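You operate a simulated robot arm through the tools that you are given. There is no shell and no other tool. Be economical: measure what you need, move in short steps, check, and stop when the job is done.

You are at the controls of a simulated robot arm. One attempt, no reset.

## Task
Put things in order on the table end. At the end: the clear purple rim cup is on the clay saucer; the pink brush stands on top of the brown crushed carton; the yellow tin (marked "TURMERIC") stands where the clear purple rim cup stood; the yellow curd tub stands on top of the orange peel; whatever was shut is shut again. Leave all else as you found it, and nothing knocked over.
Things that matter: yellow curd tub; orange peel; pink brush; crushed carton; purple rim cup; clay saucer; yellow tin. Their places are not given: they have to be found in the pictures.

Only the result counts: the job must be done as asked and must still hold three seconds after the hand-in. Knocking over, shifting, dropping, spilling or breaking anything else fails it.

## Robot
A 6-joint arm with a two-finger parallel gripper, fixed in place. Base frame: the origin is at the foot of the arm, x ahead of it, y to its left, z up; the work surface is at about z = 0. Units: cm, degrees, N and s.
With the tool pointing down near the work surface it reaches from about 18 to 46 cm from the base axis. Its first joint turns from -70.0 to 70.0 degrees. Payload 1.9 kg.
Tool frame: the origin (TCP) lies between the finger pads and is the grasp point; the fingertips stand 2.3 cm ahead of it; z points along the fingers, y is the line along which they close. Largest opening 9.4 cm; finger width 3.8, thickness 1; the body of the gripper, 5.4 by 9.6 cm, starts 3.9 cm behind the TCP.
Orientation is that of the tool frame in the base frame, as a unit quaternion [x, y, z, w]. With the fingers straight down and closing along the base's y, the tool's x points along the base's -x, its y along +y and its z along -z.

## Interface
- The arm moves only by the tool step_arm. Its argument "rows" is a list of rows, each an object (a shift or turn left out is 0, a gripper value left out holds the last) with "rotation": the turn, a rotation vector about the tool's x, y, z in degrees, a list of three; "dp": the shift along the tool's x, y, z in cm, a list of three; "fingers": the gripper command, from -1 (shut) to 1 (fully open), values between in proportion. In form: [{"rotation": [rx, ry, rz], "dp": [tx, ty, tz], "fingers": fingers}, ...]. A call has 1 to 12 rows; each row is the pose to reach, as a shift and turn from the pose commanded when the call began, along the tool's axes at that moment. Each row takes 0.2 s and may step no farther than 5 cm and 8.6 degrees from the row before; otherwise, or with a gripper value out of range, the whole call is refused. A pose out of reach is approached as far as the arm can. The call stops where the force on the tool passes 40 N (or 10 N more than at its start, if that is more) or the arm is blocked; 0.2 s more then pass. Each finger travels about 10.8 cm/s and halts on what it meets, pressing with about 42 N; the grip force reading is that of the motor and also rises with nothing between the fingers. The clock runs only during rows and for 0.2 s after the last one: add rows that repeat a pose to give the fingers time. The reply holds the time, the measured pose of the TCP, the force on the tool along the base axes, the opening and the grip force, in the units named above and with some noise.
- Cameras (640 x 400 px; columns grow to the right, rows downward): "scene" is fixed at [3.56, 29.65, 43.87]; the picture's right is [-0.92, -0.39, 0.00], its down [-0.17, 0.40, -0.90] and it looks along [0.35, -0.83, -0.44] (base axes); focal length 309 px, centre (320, 200). "wrist" rides on the gripper at [-3.9, 0, -4.4] in the tool frame; the picture's right is [0.00, -1.00, 0.00], its down [0.97, 0.00, -0.24] and it looks along [0.24, 0.00, 0.97] (tool axes); focal length 218 px, centre (320, 200).
- snapshot(camera): a new picture of that camera. It takes no simulated time.
- point_at(camera, pixels): for up to 12 pixels [column, row] of the newest picture of that camera ("zoom" is the newest enlarged one), the place [x, y, z] in the base frame of the surface seen there, good to about 0.3 cm. It takes no simulated time.
- enlarge(camera, box): a new picture of the part [left, top, right, bottom] of that camera's present view, enlarged. It takes no simulated time.
- hand_in(): hands the job in; it is judged then, once.

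Work in short steps. Measure before you move; look again where a grasp or a placing could have gone wrong, and mend it. You have 80 turns and 34 pictures in all, those below and enlarged ones among them. Open the gripper and draw the arm clear of the work before you hand the job in, unless the task says otherwise; then end with one line.

The tools are called as name(argument=value, ...) on one line, values as JSON. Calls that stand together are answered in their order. step_arm: Moves the arm, as the interface text tells. Its arguments: {"type":"object","properties":{"rows":{"type":"array"}},"required":["rows"]} The other tools are called the same way: snapshot (camera) takes a picture; point_at (camera, pixels) gives the place of the surface under pixels of a picture; enlarge (camera, box) takes an enlarged picture of a part of a camera's view; hand_in () hands the job in.

At the start:

```text
time_s: 0.0
ee_pos: [24.98, -21.06, 31.94]
tool_rot: [0.0, 1.0, -0.001, -0.001]
force: [0.3, 0.6, 1.0]
grip_width: 9.41
gripper_force: 0.0
```

scene: 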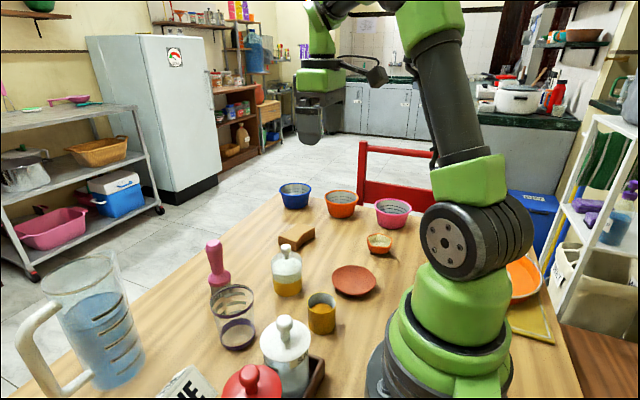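
wrist: 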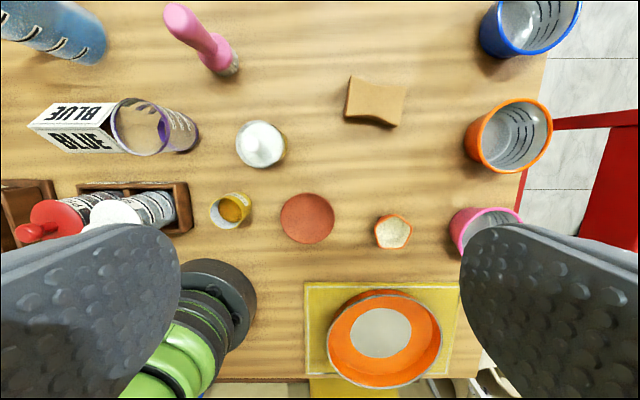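

I start by looking closer: the curd tub isn't evident in either picture, so I enlarge the scene and the wrist view.

enlarge(camera="scene", box=[140, 170, 460, 400])

enlarge(camera="wrist", box=[0, 0, 320, 250])

point_at(camera="wrist", pixels=[[205, 45], [230, 210], [262, 143], [307, 218], [393, 232], [375, 102], [180, 135], [60, 130], [130, 205], [380, 330], [315, 340], [25, 200]])

```text
1.74 times, centred on (300, 285) of scene
```

zoom: 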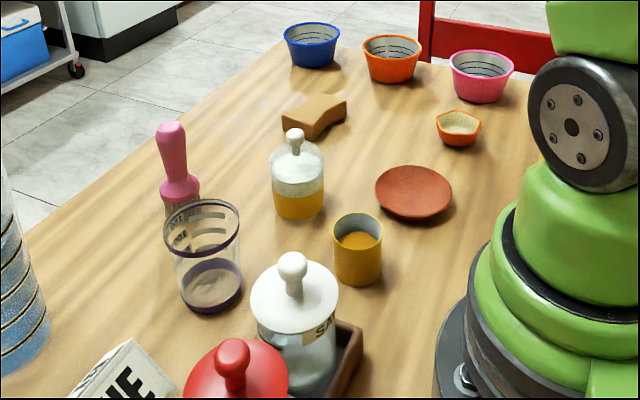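

```text
1.60 times, centred on (160, 125) of wrist
```

zoom: 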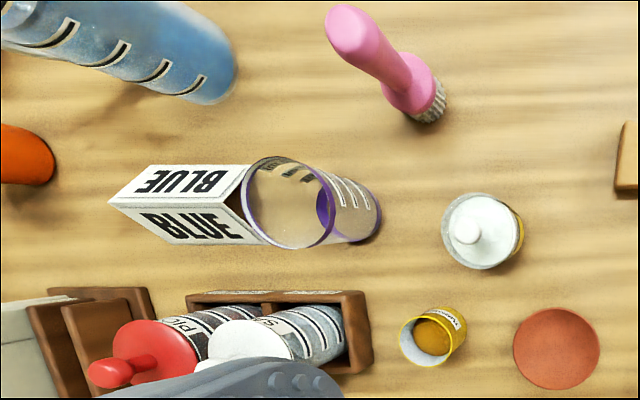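

```text
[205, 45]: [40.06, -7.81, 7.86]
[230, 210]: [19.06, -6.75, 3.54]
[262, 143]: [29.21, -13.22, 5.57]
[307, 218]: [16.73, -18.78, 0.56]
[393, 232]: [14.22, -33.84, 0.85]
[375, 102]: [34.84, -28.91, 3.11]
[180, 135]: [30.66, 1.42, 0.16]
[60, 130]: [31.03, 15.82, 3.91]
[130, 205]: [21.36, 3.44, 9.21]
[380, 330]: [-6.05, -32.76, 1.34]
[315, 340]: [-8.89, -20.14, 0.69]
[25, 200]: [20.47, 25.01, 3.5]
```

No curd tub visible yet; something wooden sits at wrist (25,200), past the view's left edge (y≈25). I swing the arm high to the left to look there.

step_arm(rows=[{"dp": [0, 5, 0]}, {"dp": [0, 10, 0]}, {"dp": [0, 15, 0]}, {"dp": [0, 20, 0]}, {"dp": [0, 25, 0]}, {"dp": [0, 30, 0]}, {"dp": [0, 35, 0]}, {"dp": [0, 40, 0]}])

snapshot(camera="wrist")

```text
time_s: 1.8
ee_pos: [24.93, 18.89, 31.94]
tool_rot: [0.0, 1.0, 0.0, 0.0]
force: [0.9, -0.4, 0.0]
grip_width: 9.39
gripper_force: 0.0
```

```text
29 pictures are left
```

wrist: 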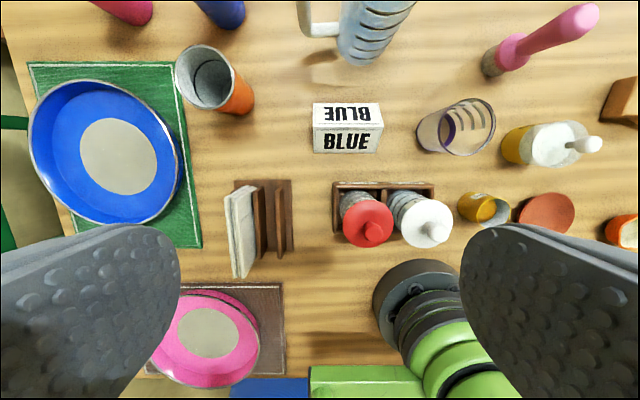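

No drawer here. The candidate for the curd tub is the white-topped thing with a yellow lower half at (540,145); I look closely at it.

enlarge(camera="scene", box=[240, 215, 340, 340])

enlarge(camera="wrist", box=[400, 80, 640, 250])

point_at(camera="wrist", pixels=[[475, 208], [490, 210], [585, 144], [550, 145], [510, 147], [518, 130], [425, 135], [550, 210]])

```text
3.20 times, centred on (290, 278) of scene
```

zoom: 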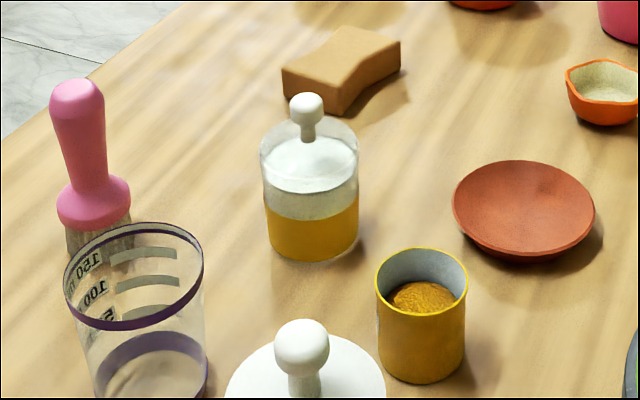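

```text
2.35 times, centred on (520, 165) of wrist
```

zoom: 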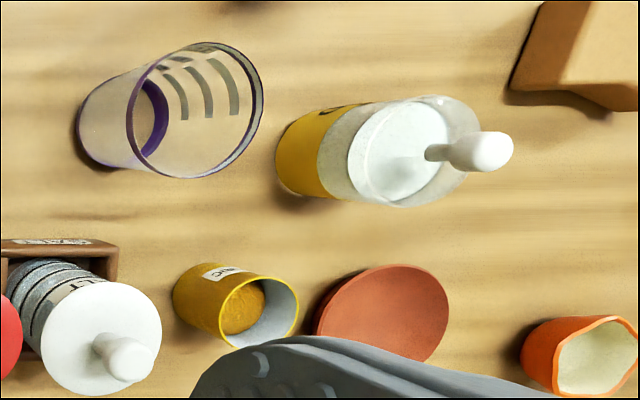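

```text
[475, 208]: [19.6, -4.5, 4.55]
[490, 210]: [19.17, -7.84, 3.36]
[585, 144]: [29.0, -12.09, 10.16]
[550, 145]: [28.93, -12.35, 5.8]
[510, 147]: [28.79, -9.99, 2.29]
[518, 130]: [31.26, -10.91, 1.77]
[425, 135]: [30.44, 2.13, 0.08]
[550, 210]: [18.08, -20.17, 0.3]
```

It looks like a yellow tub with a clear cover (or jar) and a knobbed top. I measure points on it from the newest zoom: knob, stem foot, white disc edges, clear rim.

point_at(camera="zoom", pixels=[[490, 151], [437, 153], [400, 105], [400, 195], [355, 150], [460, 130], [470, 185], [430, 100], [330, 150], [285, 150], [330, 105], [325, 192]])

point_at(camera="scene", pixels=[[286, 248], [286, 270], [272, 262], [286, 290], [276, 268], [273, 280], [286, 258]])

```text
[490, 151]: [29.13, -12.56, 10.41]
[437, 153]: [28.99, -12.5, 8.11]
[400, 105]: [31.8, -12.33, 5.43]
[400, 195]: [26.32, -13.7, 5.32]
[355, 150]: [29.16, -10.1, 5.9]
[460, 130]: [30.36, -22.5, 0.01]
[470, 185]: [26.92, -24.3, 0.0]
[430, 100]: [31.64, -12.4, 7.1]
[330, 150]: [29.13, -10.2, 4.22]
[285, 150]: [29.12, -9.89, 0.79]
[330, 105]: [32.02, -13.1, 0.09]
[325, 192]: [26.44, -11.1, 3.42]
```

```text
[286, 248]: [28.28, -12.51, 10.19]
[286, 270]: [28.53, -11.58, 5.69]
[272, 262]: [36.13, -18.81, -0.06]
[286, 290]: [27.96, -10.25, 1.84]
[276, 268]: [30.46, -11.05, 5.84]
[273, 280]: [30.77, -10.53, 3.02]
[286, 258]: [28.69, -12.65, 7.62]
```

So it is a tub (top z≈5.7) under a clear bell with a knob (z 8–10.5) at about (29,-12.4). I move over the middle of the work at y≈-8, lower, for an accurate look.

step_arm(rows=[{"dp": [0, -5, 0]}, {"dp": [0, -10, 0]}, {"dp": [0, -15, 1]}, {"dp": [0, -20, 3]}, {"dp": [0, -25, 5]}, {"dp": [-2, -28, 7]}, {"dp": [-2, -28, 7]}])

snapshot(camera="wrist")

```text
refused: row 3 steps farther than a row can; nothing moved
```

```text
26 pictures are left
```

wrist: 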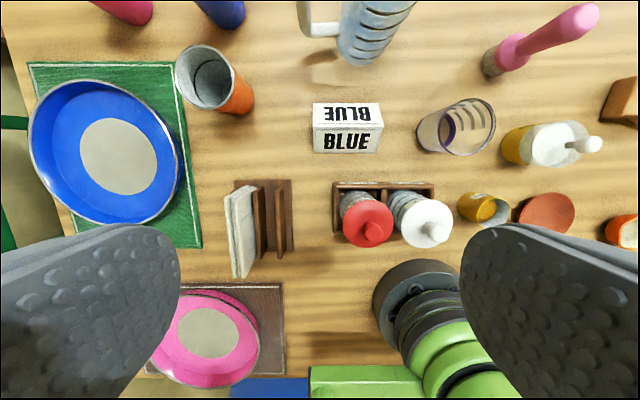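

The call was refused for an oversize step (over 5 cm in total); I repeat it with smaller steps.

step_arm(rows=[{"dp": [0, -4.5, 0]}, {"dp": [0, -9, 1]}, {"dp": [0, -13.5, 2]}, {"dp": [0, -18, 3]}, {"dp": [0, -22, 5]}, {"dp": [-1, -25, 7]}, {"dp": [-2, -28, 7]}, {"dp": [-2, -28, 7]}])

```text
time_s: 3.6
ee_pos: [26.9, -8.98, 25.02]
tool_rot: [0.0, 1.0, 0.001, 0.0]
force: [0.2, -0.8, -0.5]
grip_width: 9.41
gripper_force: 0.0
```

Now I take the picture from above the work.

snapshot(camera="wrist")

```text
25 pictures are left
```

wrist: 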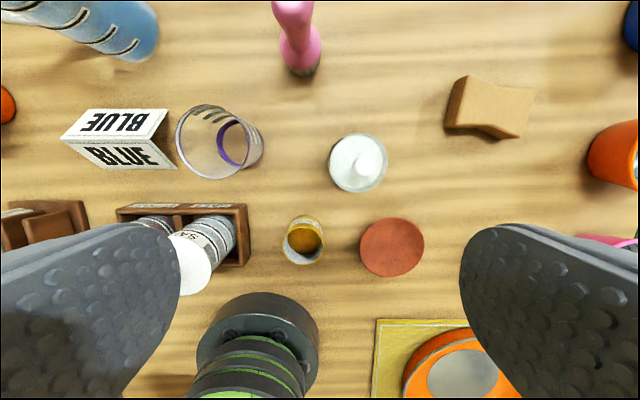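

I measure the cup's rim (about (178,140)–(245,140), (212,105)–(212,178)), the base ring, and the tin, saucer, carton, brush.

point_at(camera="wrist", pixels=[[177, 142], [242, 152], [213, 105], [212, 179], [223, 145], [258, 135], [232, 123], [236, 166]])

point_at(camera="wrist", pixels=[[285, 243], [322, 243], [305, 218], [303, 263], [361, 247], [422, 247], [391, 220], [391, 276], [391, 247]])

point_at(camera="wrist", pixels=[[465, 77], [532, 90], [522, 137], [447, 127], [490, 105], [470, 95], [510, 110], [460, 125], [300, 10], [302, 45], [302, 72], [319, 65]])

enlarge(camera="wrist", box=[160, 0, 560, 280])

```text
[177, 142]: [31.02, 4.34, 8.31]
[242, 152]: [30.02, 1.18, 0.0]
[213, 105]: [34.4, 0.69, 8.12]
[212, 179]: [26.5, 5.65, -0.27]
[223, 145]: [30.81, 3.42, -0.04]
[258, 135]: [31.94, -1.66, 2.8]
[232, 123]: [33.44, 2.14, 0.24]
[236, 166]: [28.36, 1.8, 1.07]
```

```text
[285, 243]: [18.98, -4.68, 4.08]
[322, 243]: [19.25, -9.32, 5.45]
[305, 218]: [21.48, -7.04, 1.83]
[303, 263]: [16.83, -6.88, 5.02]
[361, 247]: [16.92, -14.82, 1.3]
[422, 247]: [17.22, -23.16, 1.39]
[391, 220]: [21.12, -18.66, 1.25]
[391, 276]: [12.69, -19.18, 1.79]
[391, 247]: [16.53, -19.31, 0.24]
```

```text
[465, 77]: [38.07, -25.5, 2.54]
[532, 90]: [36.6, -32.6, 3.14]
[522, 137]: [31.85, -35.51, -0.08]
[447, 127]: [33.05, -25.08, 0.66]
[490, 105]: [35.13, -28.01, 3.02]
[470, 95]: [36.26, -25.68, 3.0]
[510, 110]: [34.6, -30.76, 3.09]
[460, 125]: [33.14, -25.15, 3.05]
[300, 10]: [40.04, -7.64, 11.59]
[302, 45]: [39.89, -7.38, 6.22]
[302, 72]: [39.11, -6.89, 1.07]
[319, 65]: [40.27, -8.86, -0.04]
```

```text
1.43 times, centred on (360, 140) of wrist
```

zoom: 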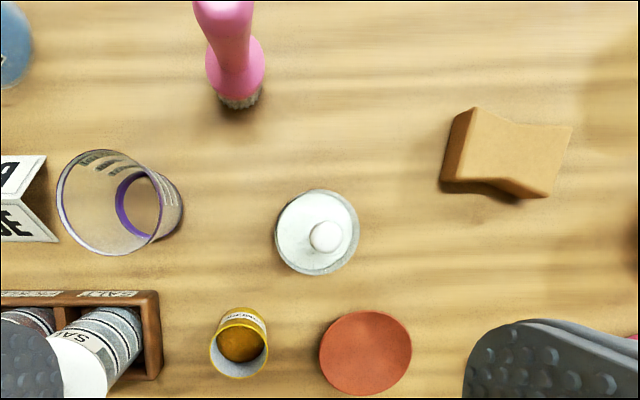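

The cup centre comes out at about (31.0, 1.35), rim z≈8.2; saucer centre (16.9,-19.0); tin (19.2,-6.9). I go above the cup first, at z=16.

step_arm(rows=[{"dp": [-1.4, 3.5, 2]}, {"dp": [-2.8, 7, 4]}, {"dp": [-4.1, 10.3, 6]}, {"dp": [-4.1, 10.3, 9]}, {"dp": [-4.1, 10.3, 9]}])

snapshot(camera="wrist")

```text
time_s: 4.8
ee_pos: [31.06, 1.2, 16.03]
tool_rot: [0.0, 1.0, 0.0, 0.0]
force: [0.4, 0.0, -0.1]
grip_width: 9.41
gripper_force: 0.1
```

```text
23 pictures are left
```

wrist: 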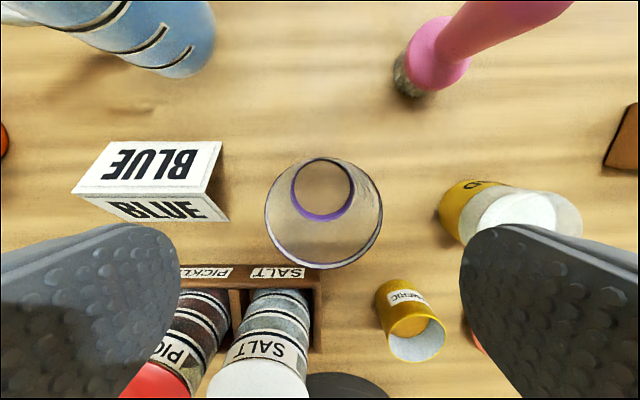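

The rim centre is at pixel (323,212), base (323,188) → cup at (31.15,1.0). I correct slightly and descend to z≈5.5, fingers open around it.

step_arm(rows=[{"dp": [-0.1, -0.2, 3]}, {"dp": [-0.1, -0.2, 6]}, {"dp": [-0.1, -0.2, 8.5]}, {"dp": [-0.1, -0.2, 10.5]}, {"dp": [-0.1, -0.2, 10.5]}])

step_arm(rows=[{"fingers": 0.6}, {"fingers": 0.45}, {"fingers": 0.35}, {"fingers": 0.3}, {"fingers": 0.3}])

```text
time_s: 6.0
ee_pos: [31.07, 1.11, 5.45]
tool_rot: [0.0, 1.0, 0.0, 0.0]
force: [-0.1, -0.1, 0.0]
grip_width: 9.42
gripper_force: 0.1
```

```text
time_s: 7.2
ee_pos: [31.19, 1.13, 5.47]
tool_rot: [0.0, 1.0, 0.001, 0.0]
force: [-0.1, 0.5, -0.1]
grip_width: 6.2
gripper_force: 10.7
```

At 6.2 cm the fingers meet the cup (10.7 N). I tighten a little and lift slowly.

step_arm(rows=[{"fingers": 0.22}, {"fingers": 0.22}, {"dp": [0, 0, -1]}, {"dp": [0, 0, -3]}, {"dp": [0, 0, -6]}, {"dp": [0, 0, -9]}, {"dp": [0, 0, -9]}])

snapshot(camera="scene")

```text
time_s: 8.8
ee_pos: [31.11, 0.84, 14.52]
tool_rot: [0.001, 1.0, 0.0, 0.0]
force: [0.2, 0.2, -0.5]
grip_width: 6.1
gripper_force: 42.0
```

```text
22 pictures are left
```

scene: 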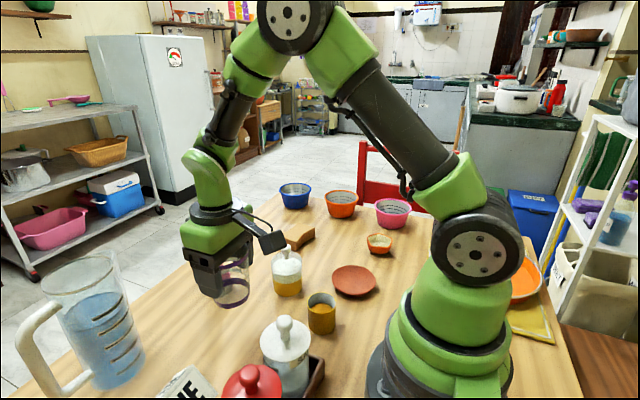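

The cup hangs firmly. I raise it a bit more and carry it above the saucer at (16.9,-19.0).

step_arm(rows=[{"dp": [0, 0, -4]}, {"dp": [2.5, -3.5, -4]}, {"dp": [5, -7, -4]}, {"dp": [7.5, -10.5, -4]}, {"dp": [10, -14, -4]}, {"dp": [12.3, -17.3, -4]}, {"dp": [14.2, -19.85, -4]}, {"dp": [14.2, -19.85, -1]}, {"dp": [14.2, -19.85, 3]}, {"dp": [14.2, -19.85, 6]}, {"dp": [14.2, -19.85, 6]}])

snapshot(camera="wrist")

```text
time_s: 11.2
ee_pos: [16.91, -18.83, 8.45]
tool_rot: [0.0, 1.0, 0.0, 0.0]
force: [-0.2, 0.2, -0.6]
grip_width: 6.05
gripper_force: 41.9
```

```text
21 pictures are left
```

wrist: 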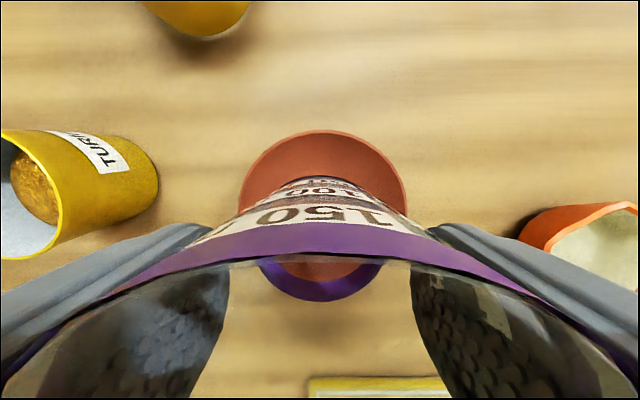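

The saucer is below, its far edge at (323,131), sides at about columns 238 and 408. I measure its edge again.

point_at(camera="wrist", pixels=[[323, 133], [241, 205], [405, 205], [323, 150], [320, 268]])

```text
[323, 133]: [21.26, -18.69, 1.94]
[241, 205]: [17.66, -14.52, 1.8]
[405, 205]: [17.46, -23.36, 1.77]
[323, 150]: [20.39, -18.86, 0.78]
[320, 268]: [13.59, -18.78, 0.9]
```

The saucer centre is (16.9,-18.95), matching. I lower the cup gently until contact.

step_arm(rows=[{"dp": [0, -0.1, 1]}, {"dp": [0, -0.1, 1.8]}, {"dp": [0, -0.1, 2.1]}, {"dp": [0, -0.1, 2.3]}, {"dp": [0, -0.1, 2.4]}, {"dp": [0, -0.1, 2.4]}])

```text
time_s: 12.6
ee_pos: [16.85, -18.95, 6.02]
tool_rot: [0.001, 1.0, 0.0, 0.0]
force: [0.4, -0.6, -0.8]
grip_width: 6.01
gripper_force: 42.4
```

Not in contact yet at z=6.02; I go on in millimetre steps.

step_arm(rows=[{"dp": [0, 0, 0.1]}, {"dp": [0, 0, 0.2]}, {"dp": [0, 0, 0.2]}])

```text
time_s: 13.4
ee_pos: [16.93, -18.93, 5.74]
tool_rot: [0.0, 1.0, 0.0, -0.001]
force: [-0.6, 1.3, 9.4]
grip_width: 6.0
gripper_force: 41.3
```

Contact at z≈5.75 (9 N). I release gently and rise.

step_arm(rows=[{"dp": [0, 0, -0.05], "fingers": 0.35}, {"dp": [0, 0, -0.05], "fingers": 0.6}, {"dp": [0, 0, -0.05], "fingers": 0.9}, {"dp": [0, 0, -0.05], "fingers": 0.9}, {"dp": [0, 0, -4]}, {"dp": [0, 0, -8]}, {"dp": [0, 0, -11]}, {"dp": [0, 0, -11]}])

snapshot(camera="wrist")

```text
time_s: 15.2
ee_pos: [17.11, -19.04, 16.86]
tool_rot: [0.0, 1.0, -0.001, -0.001]
force: [-0.4, -0.2, 0.2]
grip_width: 8.92
gripper_force: 0.1
```

```text
20 pictures are left
```

wrist: 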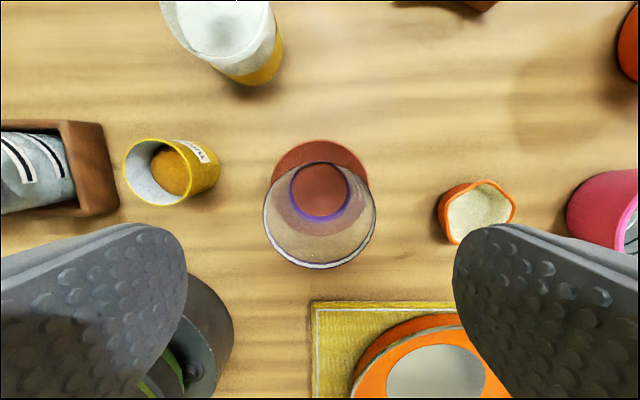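

The cup stands on the saucer. Now I measure the tin (left), rack edge and peel (right) from this picture.

point_at(camera="wrist", pixels=[[125, 172], [218, 165], [165, 203], [188, 165], [152, 140], [205, 145], [112, 200], [105, 125]])

point_at(camera="wrist", pixels=[[443, 190], [515, 212], [485, 181], [452, 240], [478, 210], [498, 222], [460, 200], [500, 190]])

```text
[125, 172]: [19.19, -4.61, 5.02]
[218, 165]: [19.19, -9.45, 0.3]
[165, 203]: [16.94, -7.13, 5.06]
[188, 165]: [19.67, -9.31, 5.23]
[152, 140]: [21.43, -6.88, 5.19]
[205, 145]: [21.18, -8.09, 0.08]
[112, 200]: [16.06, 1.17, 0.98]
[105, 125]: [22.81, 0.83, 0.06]
```

```text
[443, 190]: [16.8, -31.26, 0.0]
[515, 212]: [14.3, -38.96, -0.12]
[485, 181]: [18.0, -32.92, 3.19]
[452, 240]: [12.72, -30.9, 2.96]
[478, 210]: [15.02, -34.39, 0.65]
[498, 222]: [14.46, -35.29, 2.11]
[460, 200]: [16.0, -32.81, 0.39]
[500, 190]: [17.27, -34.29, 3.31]
```

Tin centre (19.2,-6.95), top 5.1, 4.8 wide. I go above it with 7.5 cm opening and descend to z=3.

step_arm(rows=[{"dp": [-0.7, 4, 0], "fingers": 0.6}, {"dp": [-1.4, 8, 0]}, {"dp": [-2.1, 12.1, 0]}, {"dp": [-2.1, 12.1, 4]}, {"dp": [-2.1, 12.1, 8]}, {"dp": [-2.1, 12.1, 11]}, {"dp": [-2.1, 12.1, 13.8]}, {"dp": [-2.1, 12.1, 13.8]}])

step_arm(rows=[{"fingers": 0.3}, {"fingers": 0.1}, {"fingers": 0.0}, {"fingers": -0.1}, {"fingers": -0.1}])

```text
time_s: 17.0
ee_pos: [19.11, -6.85, 3.07]
tool_rot: [0.0, 1.0, 0.0, -0.001]
force: [0.2, 0.4, 0.5]
grip_width: 7.53
gripper_force: 0.1
```

```text
time_s: 18.2
ee_pos: [19.04, -6.94, 3.09]
tool_rot: [-0.001, 1.0, 0.0, 0.0]
force: [-0.9, -0.2, 0.1]
grip_width: 4.85
gripper_force: 41.9
```

Gripped at 4.85. I lift to z≈16 and carry it to the cup's old place (31.15,1.0), stopping low above it.

step_arm(rows=[{"dp": [0, 0, -1]}, {"dp": [0, 0, -4.5]}, {"dp": [0, 0, -9]}, {"dp": [0, 0, -13]}, {"dp": [-4, 2.6, -13]}, {"dp": [-8, 5.2, -13]}, {"dp": [-12.1, 7.9, -13]}, {"dp": [-12.1, 7.9, -9]}, {"dp": [-12.1, 7.9, -5]}, {"dp": [-12.1, 7.9, -2]}, {"dp": [-12.1, 7.9, -1]}, {"dp": [-12.1, 7.9, -1]}])

step_arm(rows=[{"dp": [0, 0, 0.5]}, {"dp": [0, 0, 0.8]}, {"dp": [0, 0, 0.95]}, {"dp": [0, 0, 0.95]}])

```text
time_s: 20.8
ee_pos: [31.07, 1.21, 4.11]
tool_rot: [0.0, 1.0, 0.0, 0.001]
force: [-0.7, -0.6, -0.7]
grip_width: 4.82
gripper_force: 42.1
```

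```text
time_s: 21.8
ee_pos: [31.04, 1.14, 3.08]
tool_rot: [0.0, 1.0, 0.0, 0.0]
force: [-1.7, 1.3, 4.3]
grip_width: 4.82
gripper_force: 41.6
```

Contact (4 N) at z=3.08, the same height as at the grasp. I release, rise and look.

step_arm(rows=[{"fingers": 0.1}, {"fingers": 0.3}, {"fingers": 0.6}, {"fingers": 0.6}, {"dp": [0, 0, -4]}, {"dp": [0, 0, -8]}, {"dp": [0, 0, -12], "fingers": 1}, {"dp": [0, 0, -15]}, {"dp": [0, 0, -15]}])

snapshot(camera="wrist")

```text
time_s: 23.8
ee_pos: [31.06, 0.97, 18.12]
tool_rot: [0.0, 1.0, 0.0, -0.001]
force: [0.2, -0.3, 0.1]
grip_width: 9.4
gripper_force: 0.2
```

```text
19 pictures are left
```

wrist: 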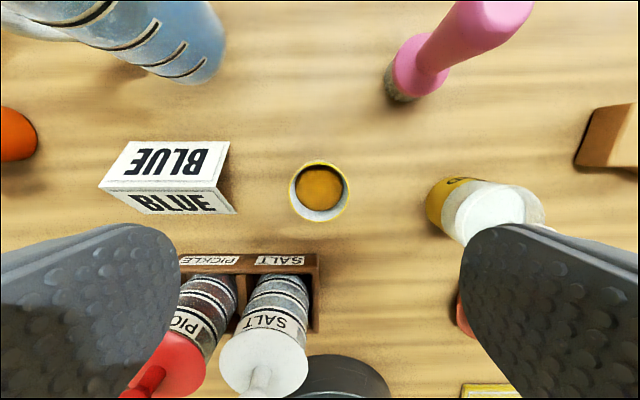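

The tin stands well. Now the brush: bristles around (395,90), pink collar (420,70), handle to (500,10). I move nearer to view it well: over x≈38, y≈-8 at z≈22.

step_arm(rows=[{"dp": [0, 0, -4]}, {"dp": [-1, -4, -6]}, {"dp": [-2, -8, -6]}, {"dp": [-3, -9, -6]}, {"dp": [-3, -9, -6]}])

snapshot(camera="wrist")

```text
time_s: 25.0
ee_pos: [34.3, -8.01, 24.06]
tool_rot: [-0.001, 1.0, -0.001, 0.0]
force: [-0.4, 0.4, 0.4]
grip_width: 9.41
gripper_force: 0.0
```

```text
18 pictures are left
```

wrist: 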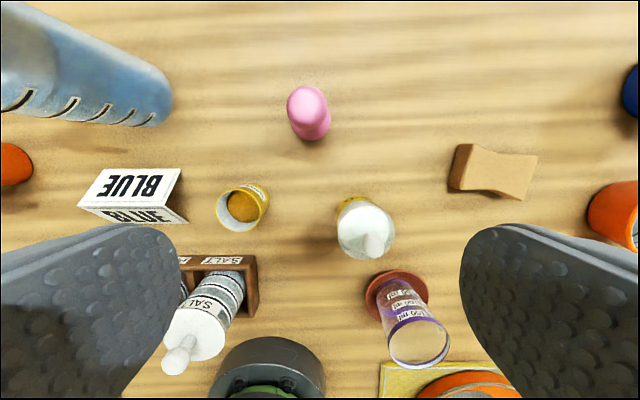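

enlarge(camera="wrist", box=[270, 60, 550, 220])

point_at(camera="wrist", pixels=[[305, 98], [290, 100], [322, 100], [305, 88], [312, 138], [295, 125], [329, 125]])

point_at(camera="wrist", pixels=[[462, 146], [474, 146], [536, 155], [519, 175], [526, 197], [488, 183], [464, 184], [450, 186], [495, 168], [480, 160], [505, 175]])

```text
2.29 times, centred on (410, 140) of wrist
```

zoom: 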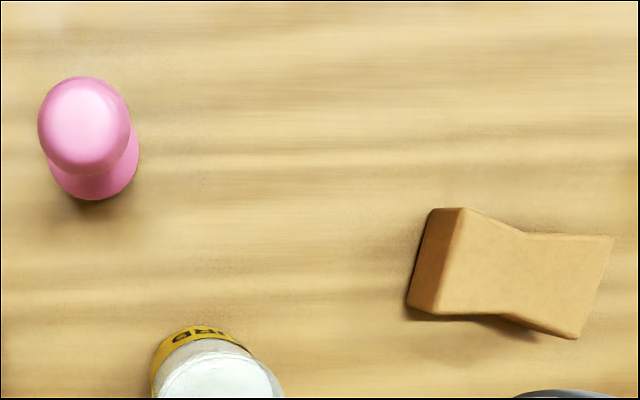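

```text
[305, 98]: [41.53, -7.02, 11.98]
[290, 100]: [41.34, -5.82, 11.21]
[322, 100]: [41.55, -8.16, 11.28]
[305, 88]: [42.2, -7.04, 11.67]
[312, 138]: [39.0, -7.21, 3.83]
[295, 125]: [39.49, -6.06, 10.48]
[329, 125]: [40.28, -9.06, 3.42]
```

```text
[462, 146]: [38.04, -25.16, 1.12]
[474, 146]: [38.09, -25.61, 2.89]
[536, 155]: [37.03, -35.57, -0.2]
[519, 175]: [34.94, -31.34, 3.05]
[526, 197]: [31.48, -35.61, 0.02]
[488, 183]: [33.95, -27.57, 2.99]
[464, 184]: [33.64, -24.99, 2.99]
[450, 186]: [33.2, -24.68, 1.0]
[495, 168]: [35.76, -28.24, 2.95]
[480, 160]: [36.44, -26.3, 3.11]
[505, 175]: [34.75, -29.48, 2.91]
```

The brush axis is at about (40.9,-7.1), top z≈12, handle ~3 at the knob; the carton's top is flat at z=3.0, centre ≈(35.2,-28.3). I go above the brush to z=17, then check once more.

step_arm(rows=[{"dp": [-3.3, 0.4, 0]}, {"dp": [-6.6, 0.9, 0]}, {"dp": [-6.6, 0.9, 4]}, {"dp": [-6.6, 0.9, 6.5]}, {"dp": [-6.6, 0.9, 6.5]}])

snapshot(camera="wrist")

```text
time_s: 26.2
ee_pos: [40.76, -6.9, 17.3]
tool_rot: [0.0, 1.0, -0.001, -0.001]
force: [0.7, 0.3, 0.1]
grip_width: 9.39
gripper_force: 0.0
```

```text
16 pictures are left
```

wrist: 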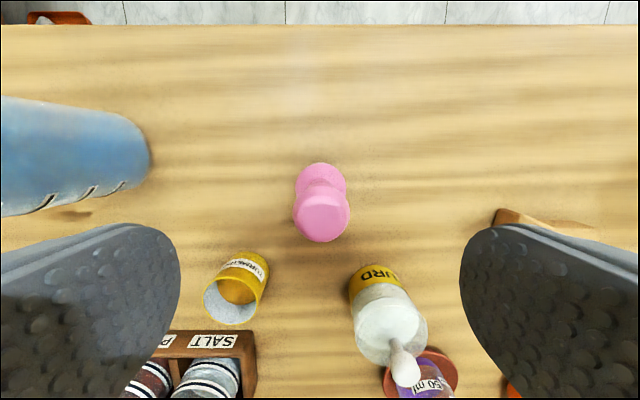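

The knob centre at (321,215) and collar at (320,188) put the axis at (41.35,-6.95). I correct by 0.6 in x and descend to z≈8.7, then close gently.

step_arm(rows=[{"dp": [-0.6, -0.05, 3]}, {"dp": [-0.6, -0.05, 6]}, {"dp": [-0.6, -0.05, 8]}, {"dp": [-0.6, -0.05, 8.6]}, {"dp": [-0.6, -0.05, 8.6]}])

step_arm(rows=[{"fingers": 0.5}, {"fingers": 0.1}, {"fingers": -0.2}, {"fingers": -0.35}, {"fingers": -0.45}, {"fingers": -0.55}, {"fingers": -0.6}, {"fingers": -0.6}])

```text
time_s: 27.4
ee_pos: [41.29, -7.15, 8.96]
tool_rot: [0.0, 1.0, -0.001, 0.001]
force: [-1.1, -0.4, -0.2]
grip_width: 9.42
gripper_force: 0.0
```

```text
time_s: 29.2
ee_pos: [41.17, -7.12, 9.06]
tool_rot: [0.0, 1.0, 0.001, 0.001]
force: [-0.4, 0.5, -0.3]
grip_width: 2.96
gripper_force: 41.8
```

Gripped at 2.96 cm. I lift 8 cm and look from the scene camera.

step_arm(rows=[{"dp": [0, 0, -1]}, {"dp": [0, 0, -4]}, {"dp": [0, 0, -8]}, {"dp": [1, -4, -8]}, {"dp": [2, -8, -8]}, {"dp": [3, -12, -8]}, {"dp": [4, -16, -8]}, {"dp": [5, -19, -8]}, {"dp": [6, -20.9, -8]}, {"dp": [6, -20.9, -8]}])

snapshot(camera="scene")

snapshot(camera="wrist")

```text
time_s: 31.4
ee_pos: [35.33, -27.94, 17.05]
tool_rot: [0.0, 1.0, 0.0, 0.0]
force: [0.7, 0.0, -0.2]
grip_width: 2.97
gripper_force: 41.9
```

```text
15 pictures are left
```

scene: 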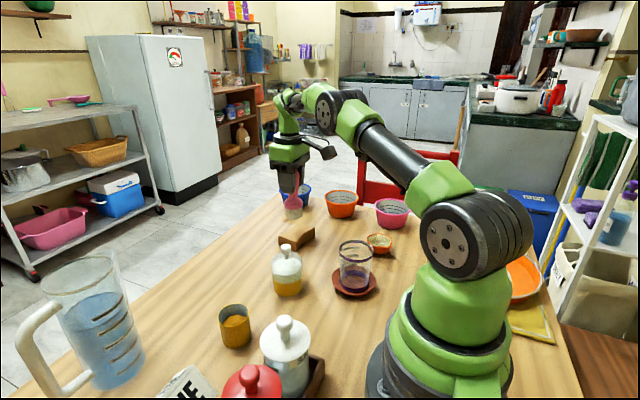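

```text
14 pictures are left
```

wrist: 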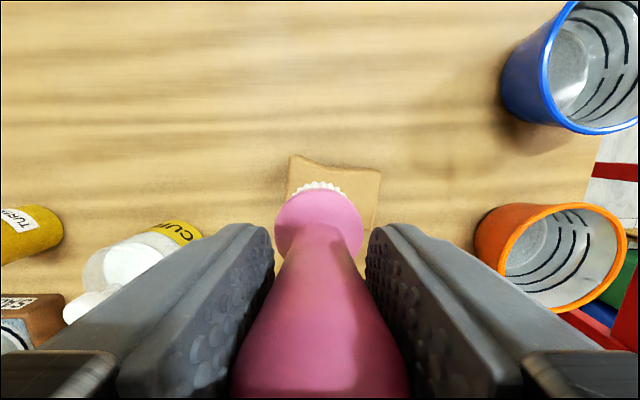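

Brush hangs upright over the carton (carton edges at columns 290–380). I shift to y=-28.5 and lower to just above contact (expected TCP z≈12.05).

step_arm(rows=[{"dp": [0.3, -0.55, 2]}, {"dp": [0.3, -0.55, 3.8]}, {"dp": [0.3, -0.55, 4.5]}, {"dp": [0.3, -0.55, 4.7]}, {"dp": [0.3, -0.55, 4.7]}])

step_arm(rows=[{"dp": [0, 0, 0.1]}, {"dp": [0, 0, 0.2]}, {"dp": [0, 0, 0.25]}, {"dp": [0, 0, 0.25]}])

```text
time_s: 32.6
ee_pos: [34.98, -28.54, 12.25]
tool_rot: [0.0, 1.0, 0.001, 0.0]
force: [-0.9, 0.3, -1.0]
grip_width: 2.96
gripper_force: 42.0
```

```text
time_s: 33.6
ee_pos: [35.08, -28.52, 11.93]
tool_rot: [-0.001, 1.0, 0.001, -0.001]
force: [-0.7, 0.3, -0.3]
grip_width: 2.96
gripper_force: 41.9
```

Still no contact force at 11.93; I continue in half-millimetre steps.

step_arm(rows=[{"dp": [0, 0, 0.05]}, {"dp": [0, 0, 0.1]}, {"dp": [0, 0, 0.15]}, {"dp": [0, 0, 0.15]}])

```text
time_s: 34.6
ee_pos: [35.15, -28.61, 11.94]
tool_rot: [0.0, 1.0, -0.001, 0.001]
force: [-1.7, 0.7, 10.0]
grip_width: 2.97
gripper_force: 41.5
```

Contact (10 N). I ease off slightly, open slowly, rise straight up and look.

step_arm(rows=[{"dp": [0, 0, -0.05], "fingers": -0.35}, {"dp": [0, 0, -0.05], "fingers": -0.2}, {"dp": [0, 0, -0.05], "fingers": 0.2}, {"dp": [0, 0, -0.05], "fingers": 0.5}, {"dp": [0, 0, -0.05], "fingers": 0.5}, {"dp": [0, 0, -3]}, {"dp": [0, 0, -7]}, {"dp": [0, 0, -9]}, {"dp": [0, 0, -9]}])

enlarge(camera="scene", box=[220, 160, 420, 310])

```text
time_s: 36.6
ee_pos: [35.0, -28.4, 21.02]
tool_rot: [0.0, 1.0, 0.0, 0.0]
force: [-0.2, -0.8, -0.5]
grip_width: 7.05
gripper_force: 0.1
```

```text
2.67 times, centred on (320, 235) of scene
```

zoom: 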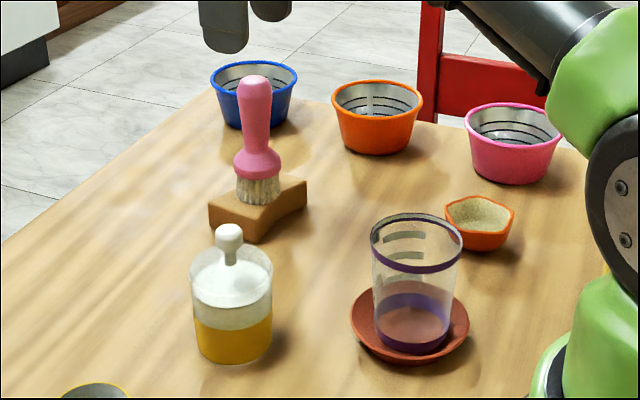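

Brush stands on the carton. Next the bell over the tub: I move above (29,-12.5), staying high until off the brush, and look down at it.

step_arm(rows=[{"dp": [1.5, 4, -1]}, {"dp": [3, 8, -1]}, {"dp": [4.5, 12, -1]}, {"dp": [6.0, 15.9, 0]}, {"dp": [6.0, 15.9, 3]}, {"dp": [6.0, 15.9, 3]}])

snapshot(camera="wrist")

```text
time_s: 38.0
ee_pos: [28.9, -12.61, 18.08]
tool_rot: [0.0, 1.0, -0.001, 0.0]
force: [0.0, -0.9, 0.0]
grip_width: 7.05
gripper_force: 0.1
```

```text
12 pictures are left
```

wrist: 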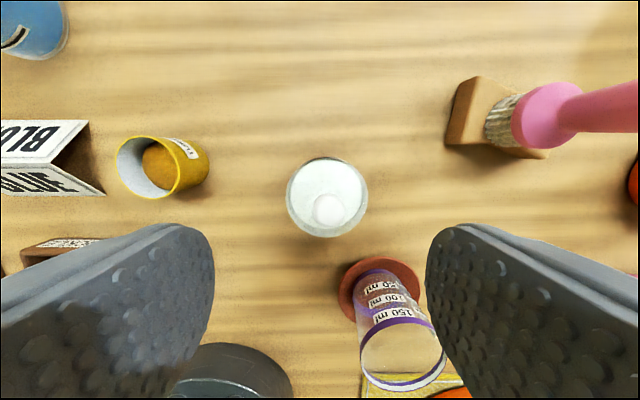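

Knob at (328,210), disc around (328,197): the centre computes to about (29.05,-13.1). I confirm with points, including the peel region.

point_at(camera="wrist", pixels=[[328, 210], [316, 210], [340, 210], [328, 197], [289, 195], [366, 195], [328, 160], [327, 235]])

```text
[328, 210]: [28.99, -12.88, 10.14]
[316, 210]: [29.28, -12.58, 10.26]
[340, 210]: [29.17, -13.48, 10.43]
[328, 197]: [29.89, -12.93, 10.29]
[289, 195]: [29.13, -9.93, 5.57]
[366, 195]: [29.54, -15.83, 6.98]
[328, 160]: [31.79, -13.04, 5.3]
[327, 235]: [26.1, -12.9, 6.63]
```

Centre ≈(29.1,-12.95). I descend to z≈10.2 so the fingertips stay above the bell's top, and close on the knob.

step_arm(rows=[{"dp": [-0.15, -0.35, 3]}, {"dp": [-0.15, -0.35, 6]}, {"dp": [-0.15, -0.35, 7.5]}, {"dp": [-0.15, -0.35, 7.9], "fingers": 0.2}, {"dp": [-0.15, -0.35, 7.9], "fingers": -0.3}, {"dp": [-0.15, -0.35, 7.9], "fingers": -0.5}, {"dp": [-0.15, -0.35, 7.9], "fingers": -0.65}, {"dp": [-0.15, -0.35, 7.9], "fingers": -0.8}, {"dp": [-0.15, -0.35, 7.9], "fingers": -0.8}])

```text
time_s: 40.0
ee_pos: [29.13, -12.95, 10.03]
tool_rot: [0.0, 1.0, 0.0, 0.0]
force: [-0.3, 0.1, -1.6]
grip_width: 1.63
gripper_force: 42.3
```

The knob is held (1.63 cm). I lift 2.5 cm slowly and look what comes along.

step_arm(rows=[{"dp": [0, 0, -0.5]}, {"dp": [0, 0, -1.5]}, {"dp": [0, 0, -3]}, {"dp": [0, 0, -3]}])

enlarge(camera="scene", box=[220, 180, 360, 310])

```text
time_s: 41.0
ee_pos: [29.18, -13.03, 13.05]
tool_rot: [0.0, 1.0, 0.0, 0.0]
force: [0.6, 0.2, -2.1]
grip_width: 1.59
gripper_force: 41.7
```

```text
3.08 times, centred on (290, 245) of scene
```

zoom: 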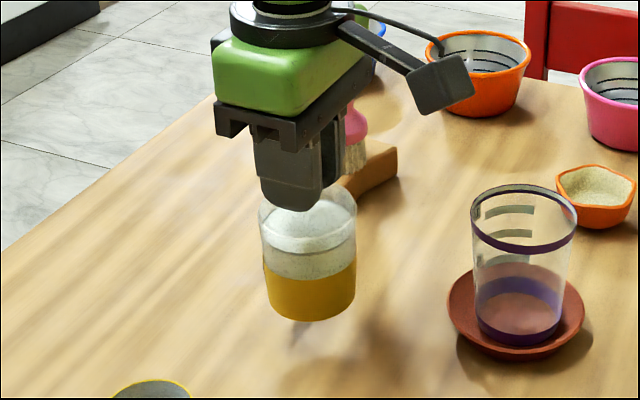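

The whole vessel came up in one piece (its shadow shows on the table): the tub is a single lidded thing, with "CURD" on its yellow band, so it moves shut as it is. I raise it and carry it toward the peel, stopping at (12,-31) to view the peel in the upper part of the wrist picture.

step_arm(rows=[{"dp": [0, 0, -4]}, {"dp": [2.5, -3, -6]}, {"dp": [5, -6, -6]}, {"dp": [7.5, -9, -6]}, {"dp": [10, -12, -6]}, {"dp": [12.5, -15, -6]}, {"dp": [15, -17, -6]}, {"dp": [17, -18, -6]}, {"dp": [17, -18, -6]}])

snapshot(camera="wrist")

```text
time_s: 43.0
ee_pos: [12.64, -30.82, 19.1]
tool_rot: [0.0, 1.0, 0.0, -0.001]
force: [-0.1, 0.0, -1.3]
grip_width: 1.62
gripper_force: 41.8
out of reach, approached as far as the arm can: row 8, 9
```

```text
10 pictures are left
```

wrist: 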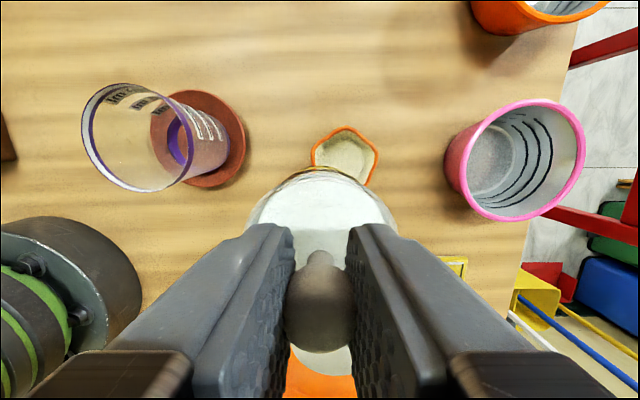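

The peel is at columns 313–378, far tip (345,127). I measure its rim.

point_at(camera="wrist", pixels=[[314, 147], [344, 128], [376, 150], [366, 182], [316, 164], [345, 150], [340, 165], [360, 155], [361, 138], [330, 135]])

enlarge(camera="wrist", box=[290, 110, 400, 200])

```text
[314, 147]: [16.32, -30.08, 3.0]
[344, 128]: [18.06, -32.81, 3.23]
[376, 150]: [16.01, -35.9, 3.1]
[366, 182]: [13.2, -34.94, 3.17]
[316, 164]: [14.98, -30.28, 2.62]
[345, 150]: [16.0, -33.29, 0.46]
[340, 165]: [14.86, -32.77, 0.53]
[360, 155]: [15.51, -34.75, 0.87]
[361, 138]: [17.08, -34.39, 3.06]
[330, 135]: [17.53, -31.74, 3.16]
```

```text
4.44 times, centred on (345, 155) of wrist
```

zoom: 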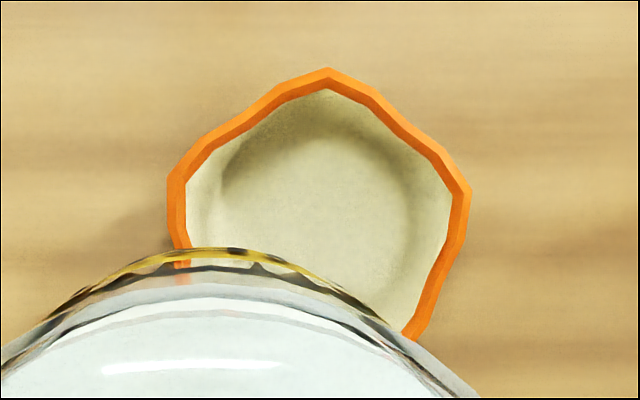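

Peel's rim is flat at z≈3.1, centre ≈(15.3,-32.85). I move there keeping height, then read the pose.

step_arm(rows=[{"dp": [-1.4, -1, 0]}, {"dp": [-2.7, -2.0, 0]}, {"dp": [-2.7, -2.0, 2]}, {"dp": [-2.7, -2.0, 4]}, {"dp": [-2.7, -2.0, 4]}])

```text
time_s: 44.2
ee_pos: [15.31, -32.82, 14.85]
tool_rot: [0.0, 1.0, -0.001, 0.0]
force: [-0.2, -0.8, -2.3]
grip_width: 1.61
gripper_force: 42.4
```

Right above the peel centre. A quick wrist and scene check before touching down.

snapshot(camera="wrist")

enlarge(camera="scene", box=[320, 160, 440, 270])

```text
8 pictures are left
```

wrist: 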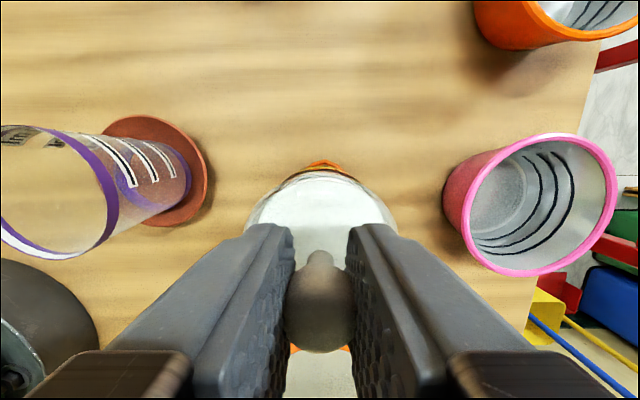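

```text
3.64 times, centred on (380, 215) of scene
```

zoom: 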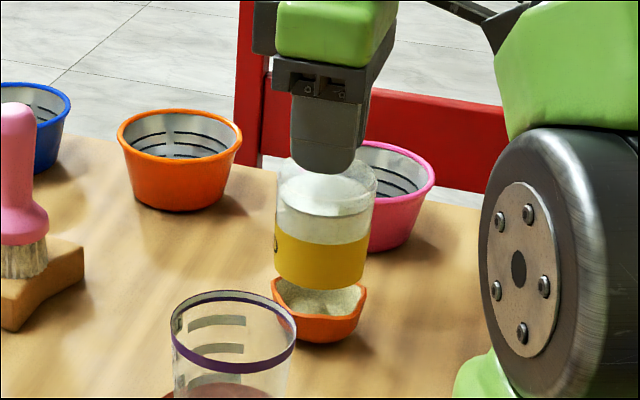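

Aligned over the peel. I lower to 13.4, then in small steps to contact.

step_arm(rows=[{"dp": [0, 0, 0.7]}, {"dp": [0, 0, 1.2]}, {"dp": [0, 0, 1.4]}, {"dp": [0, 0, 1.5]}, {"dp": [0, 0, 1.5]}])

step_arm(rows=[{"dp": [0, 0, 0.05]}, {"dp": [0, 0, 0.1]}, {"dp": [0, 0, 0.15]}, {"dp": [0, 0, 0.15]}])

```text
time_s: 45.4
ee_pos: [15.32, -32.79, 13.44]
tool_rot: [-0.001, 1.0, 0.0, 0.0]
force: [0.1, -0.1, -2.7]
grip_width: 1.66
gripper_force: 41.7
```

```text
time_s: 46.4
ee_pos: [15.31, -32.84, 13.21]
tool_rot: [0.0, 1.0, 0.0, 0.0]
force: [-0.7, 1.1, -1.4]
grip_width: 1.61
gripper_force: 42.1
```

Not yet resting clearly; a few more half-millimetres.

step_arm(rows=[{"dp": [0, 0, 0.05]}, {"dp": [0, 0, 0.1]}, {"dp": [0, 0, 0.1]}])

```text
time_s: 47.2
ee_pos: [15.33, -32.8, 13.23]
tool_rot: [0.0, 1.0, 0.0, 0.0]
force: [-0.2, 1.0, -2.7]
grip_width: 1.6
gripper_force: 42.3
```

step_arm(rows=[{"dp": [0, 0, 0.05]}, {"dp": [0, 0, 0.1]}, {"dp": [0, 0, 0.15]}, {"dp": [0, 0, 0.15]}])

```text
time_s: 48.2
ee_pos: [15.19, -32.73, 13.23]
tool_rot: [0.0, 1.0, -0.001, 0.0]
force: [-0.1, 0.4, -1.6]
grip_width: 1.6
gripper_force: 42.0
```

Force still only the weight; I continue down carefully in small steps.

step_arm(rows=[{"dp": [0, 0, 0.05]}, {"dp": [0, 0, 0.1]}, {"dp": [0, 0, 0.15]}, {"dp": [0, 0, 0.15]}])

enlarge(camera="scene", box=[350, 190, 430, 260])

```text
time_s: 49.2
ee_pos: [15.18, -32.88, 12.94]
tool_rot: [0.001, 1.0, -0.001, 0.0]
force: [0.3, -0.1, 2.0]
grip_width: 1.6
gripper_force: 41.2
```

```text
5.71 times, centred on (390, 225) of scene
```

zoom: 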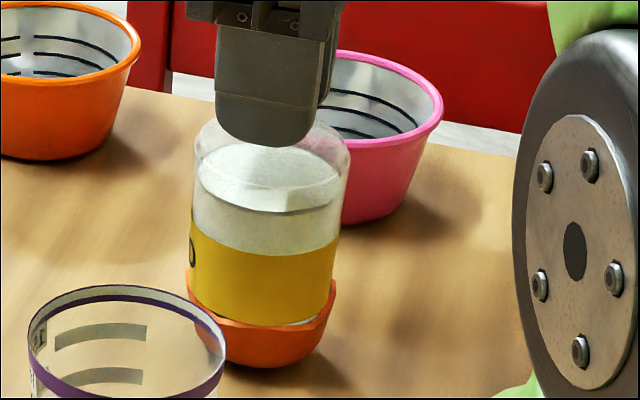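

The tub now touches (force changed by ~4 N) and sits centred on the peel. One more half-millimetre to seat it, then check.

step_arm(rows=[{"dp": [0, 0, 0.05]}, {"dp": [0, 0, 0.08]}, {"dp": [0, 0, 0.08]}])

```text
time_s: 50.0
ee_pos: [15.26, -32.86, 12.96]
tool_rot: [0.0, 1.0, -0.001, 0.001]
force: [-1.1, 0.4, 17.1]
grip_width: 1.61
gripper_force: 41.8
```

Firm contact (17 N). I ease off 0.08 cm, open slowly, and rise straight.

step_arm(rows=[{"dp": [0, 0, -0.06]}, {"dp": [0, 0, -0.08], "fingers": -0.6}, {"dp": [0, 0, -0.08], "fingers": -0.4}, {"dp": [0, 0, -0.08], "fingers": 0}, {"dp": [0, 0, -0.08], "fingers": 0}])

step_arm(rows=[{"dp": [0, 0, -2]}, {"dp": [0, 0, -6]}, {"dp": [0, 0, -10]}, {"dp": [-3, 3, -13]}, {"dp": [-6, 6, -13]}, {"dp": [-6, 6, -13]}])

snapshot(camera="scene")

snapshot(camera="wrist")

```text
time_s: 51.2
ee_pos: [15.27, -32.85, 12.92]
tool_rot: [0.0, 1.0, 0.001, 0.0]
force: [0.1, -0.1, -0.7]
grip_width: 4.72
gripper_force: 0.0
```

```text
refused: row 4 steps farther than a row can; nothing moved
```

```text
5 pictures are left
```

scene: 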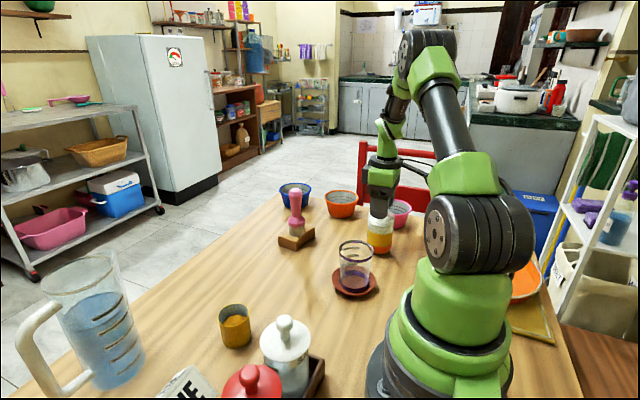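

```text
4 pictures are left
```

wrist: 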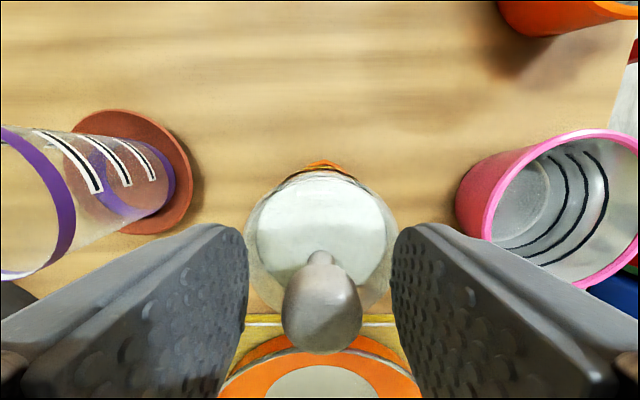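

The withdrawal was refused for an oversize step, nothing moved; the tub stands free between the open fingers. I rise straight up in smaller steps, then move aside.

step_arm(rows=[{"dp": [0, 0, -2]}, {"dp": [0, 0, -6]}, {"dp": [0, 0, -10]}, {"dp": [0, 0, -14]}, {"dp": [-3, 3, -15]}, {"dp": [-6, 6, -15]}, {"dp": [-6, 6, -15]}, {"dp": [-6, 6, -15]}])

enlarge(camera="scene", box=[200, 160, 460, 360])

snapshot(camera="wrist")

```text
time_s: 53.0
ee_pos: [21.23, -26.81, 27.86]
tool_rot: [0.0, 1.0, -0.001, -0.001]
force: [-0.3, -0.7, -0.4]
grip_width: 4.69
gripper_force: 0.2
```

```text
2.00 times, centred on (330, 260) of scene
```

zoom: 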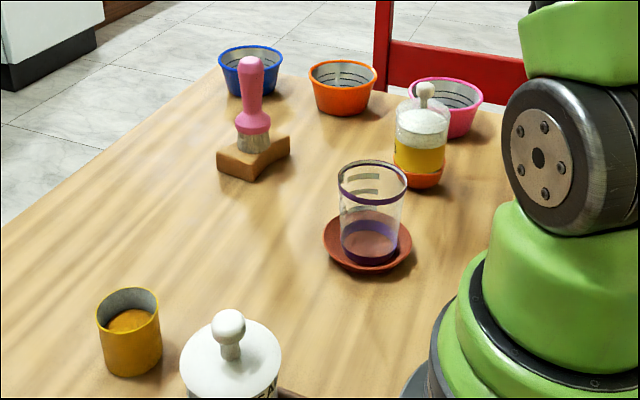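

```text
2 pictures are left
```

wrist: 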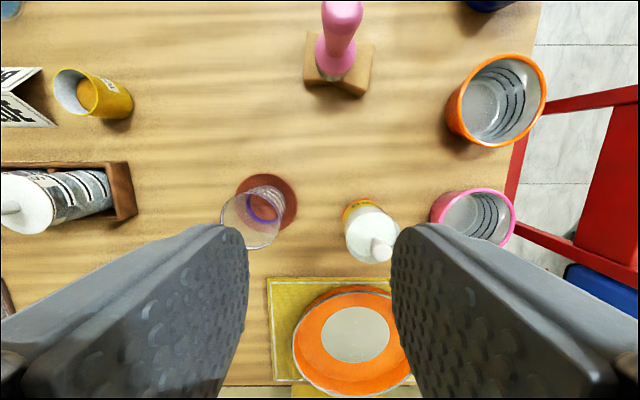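

Everything stands as asked: tub upright on the peel, brush on carton, cup on saucer, tin at the cup's place. I open the gripper fully with the arm clear and high, then hand in.

step_arm(rows=[{"dp": [0, 0, -2], "fingers": 1}, {"dp": [0, 0, -2], "fingers": 1}, {"dp": [0, 0, -2], "fingers": 1}])

hand_in()

```text
time_s: 53.8
ee_pos: [21.36, -26.84, 29.96]
tool_rot: [0.0, 1.0, 0.0, 0.0]
force: [-0.3, 0.0, 0.2]
grip_width: 9.38
gripper_force: 0.1
```

```text
The job is handed in.
```

I've handed the job in: the cup is on the saucer, the brush on the carton, the turmeric tin where the cup stood, and the curd tub, lid still on, on the orange peel; nothing I could see was knocked over.
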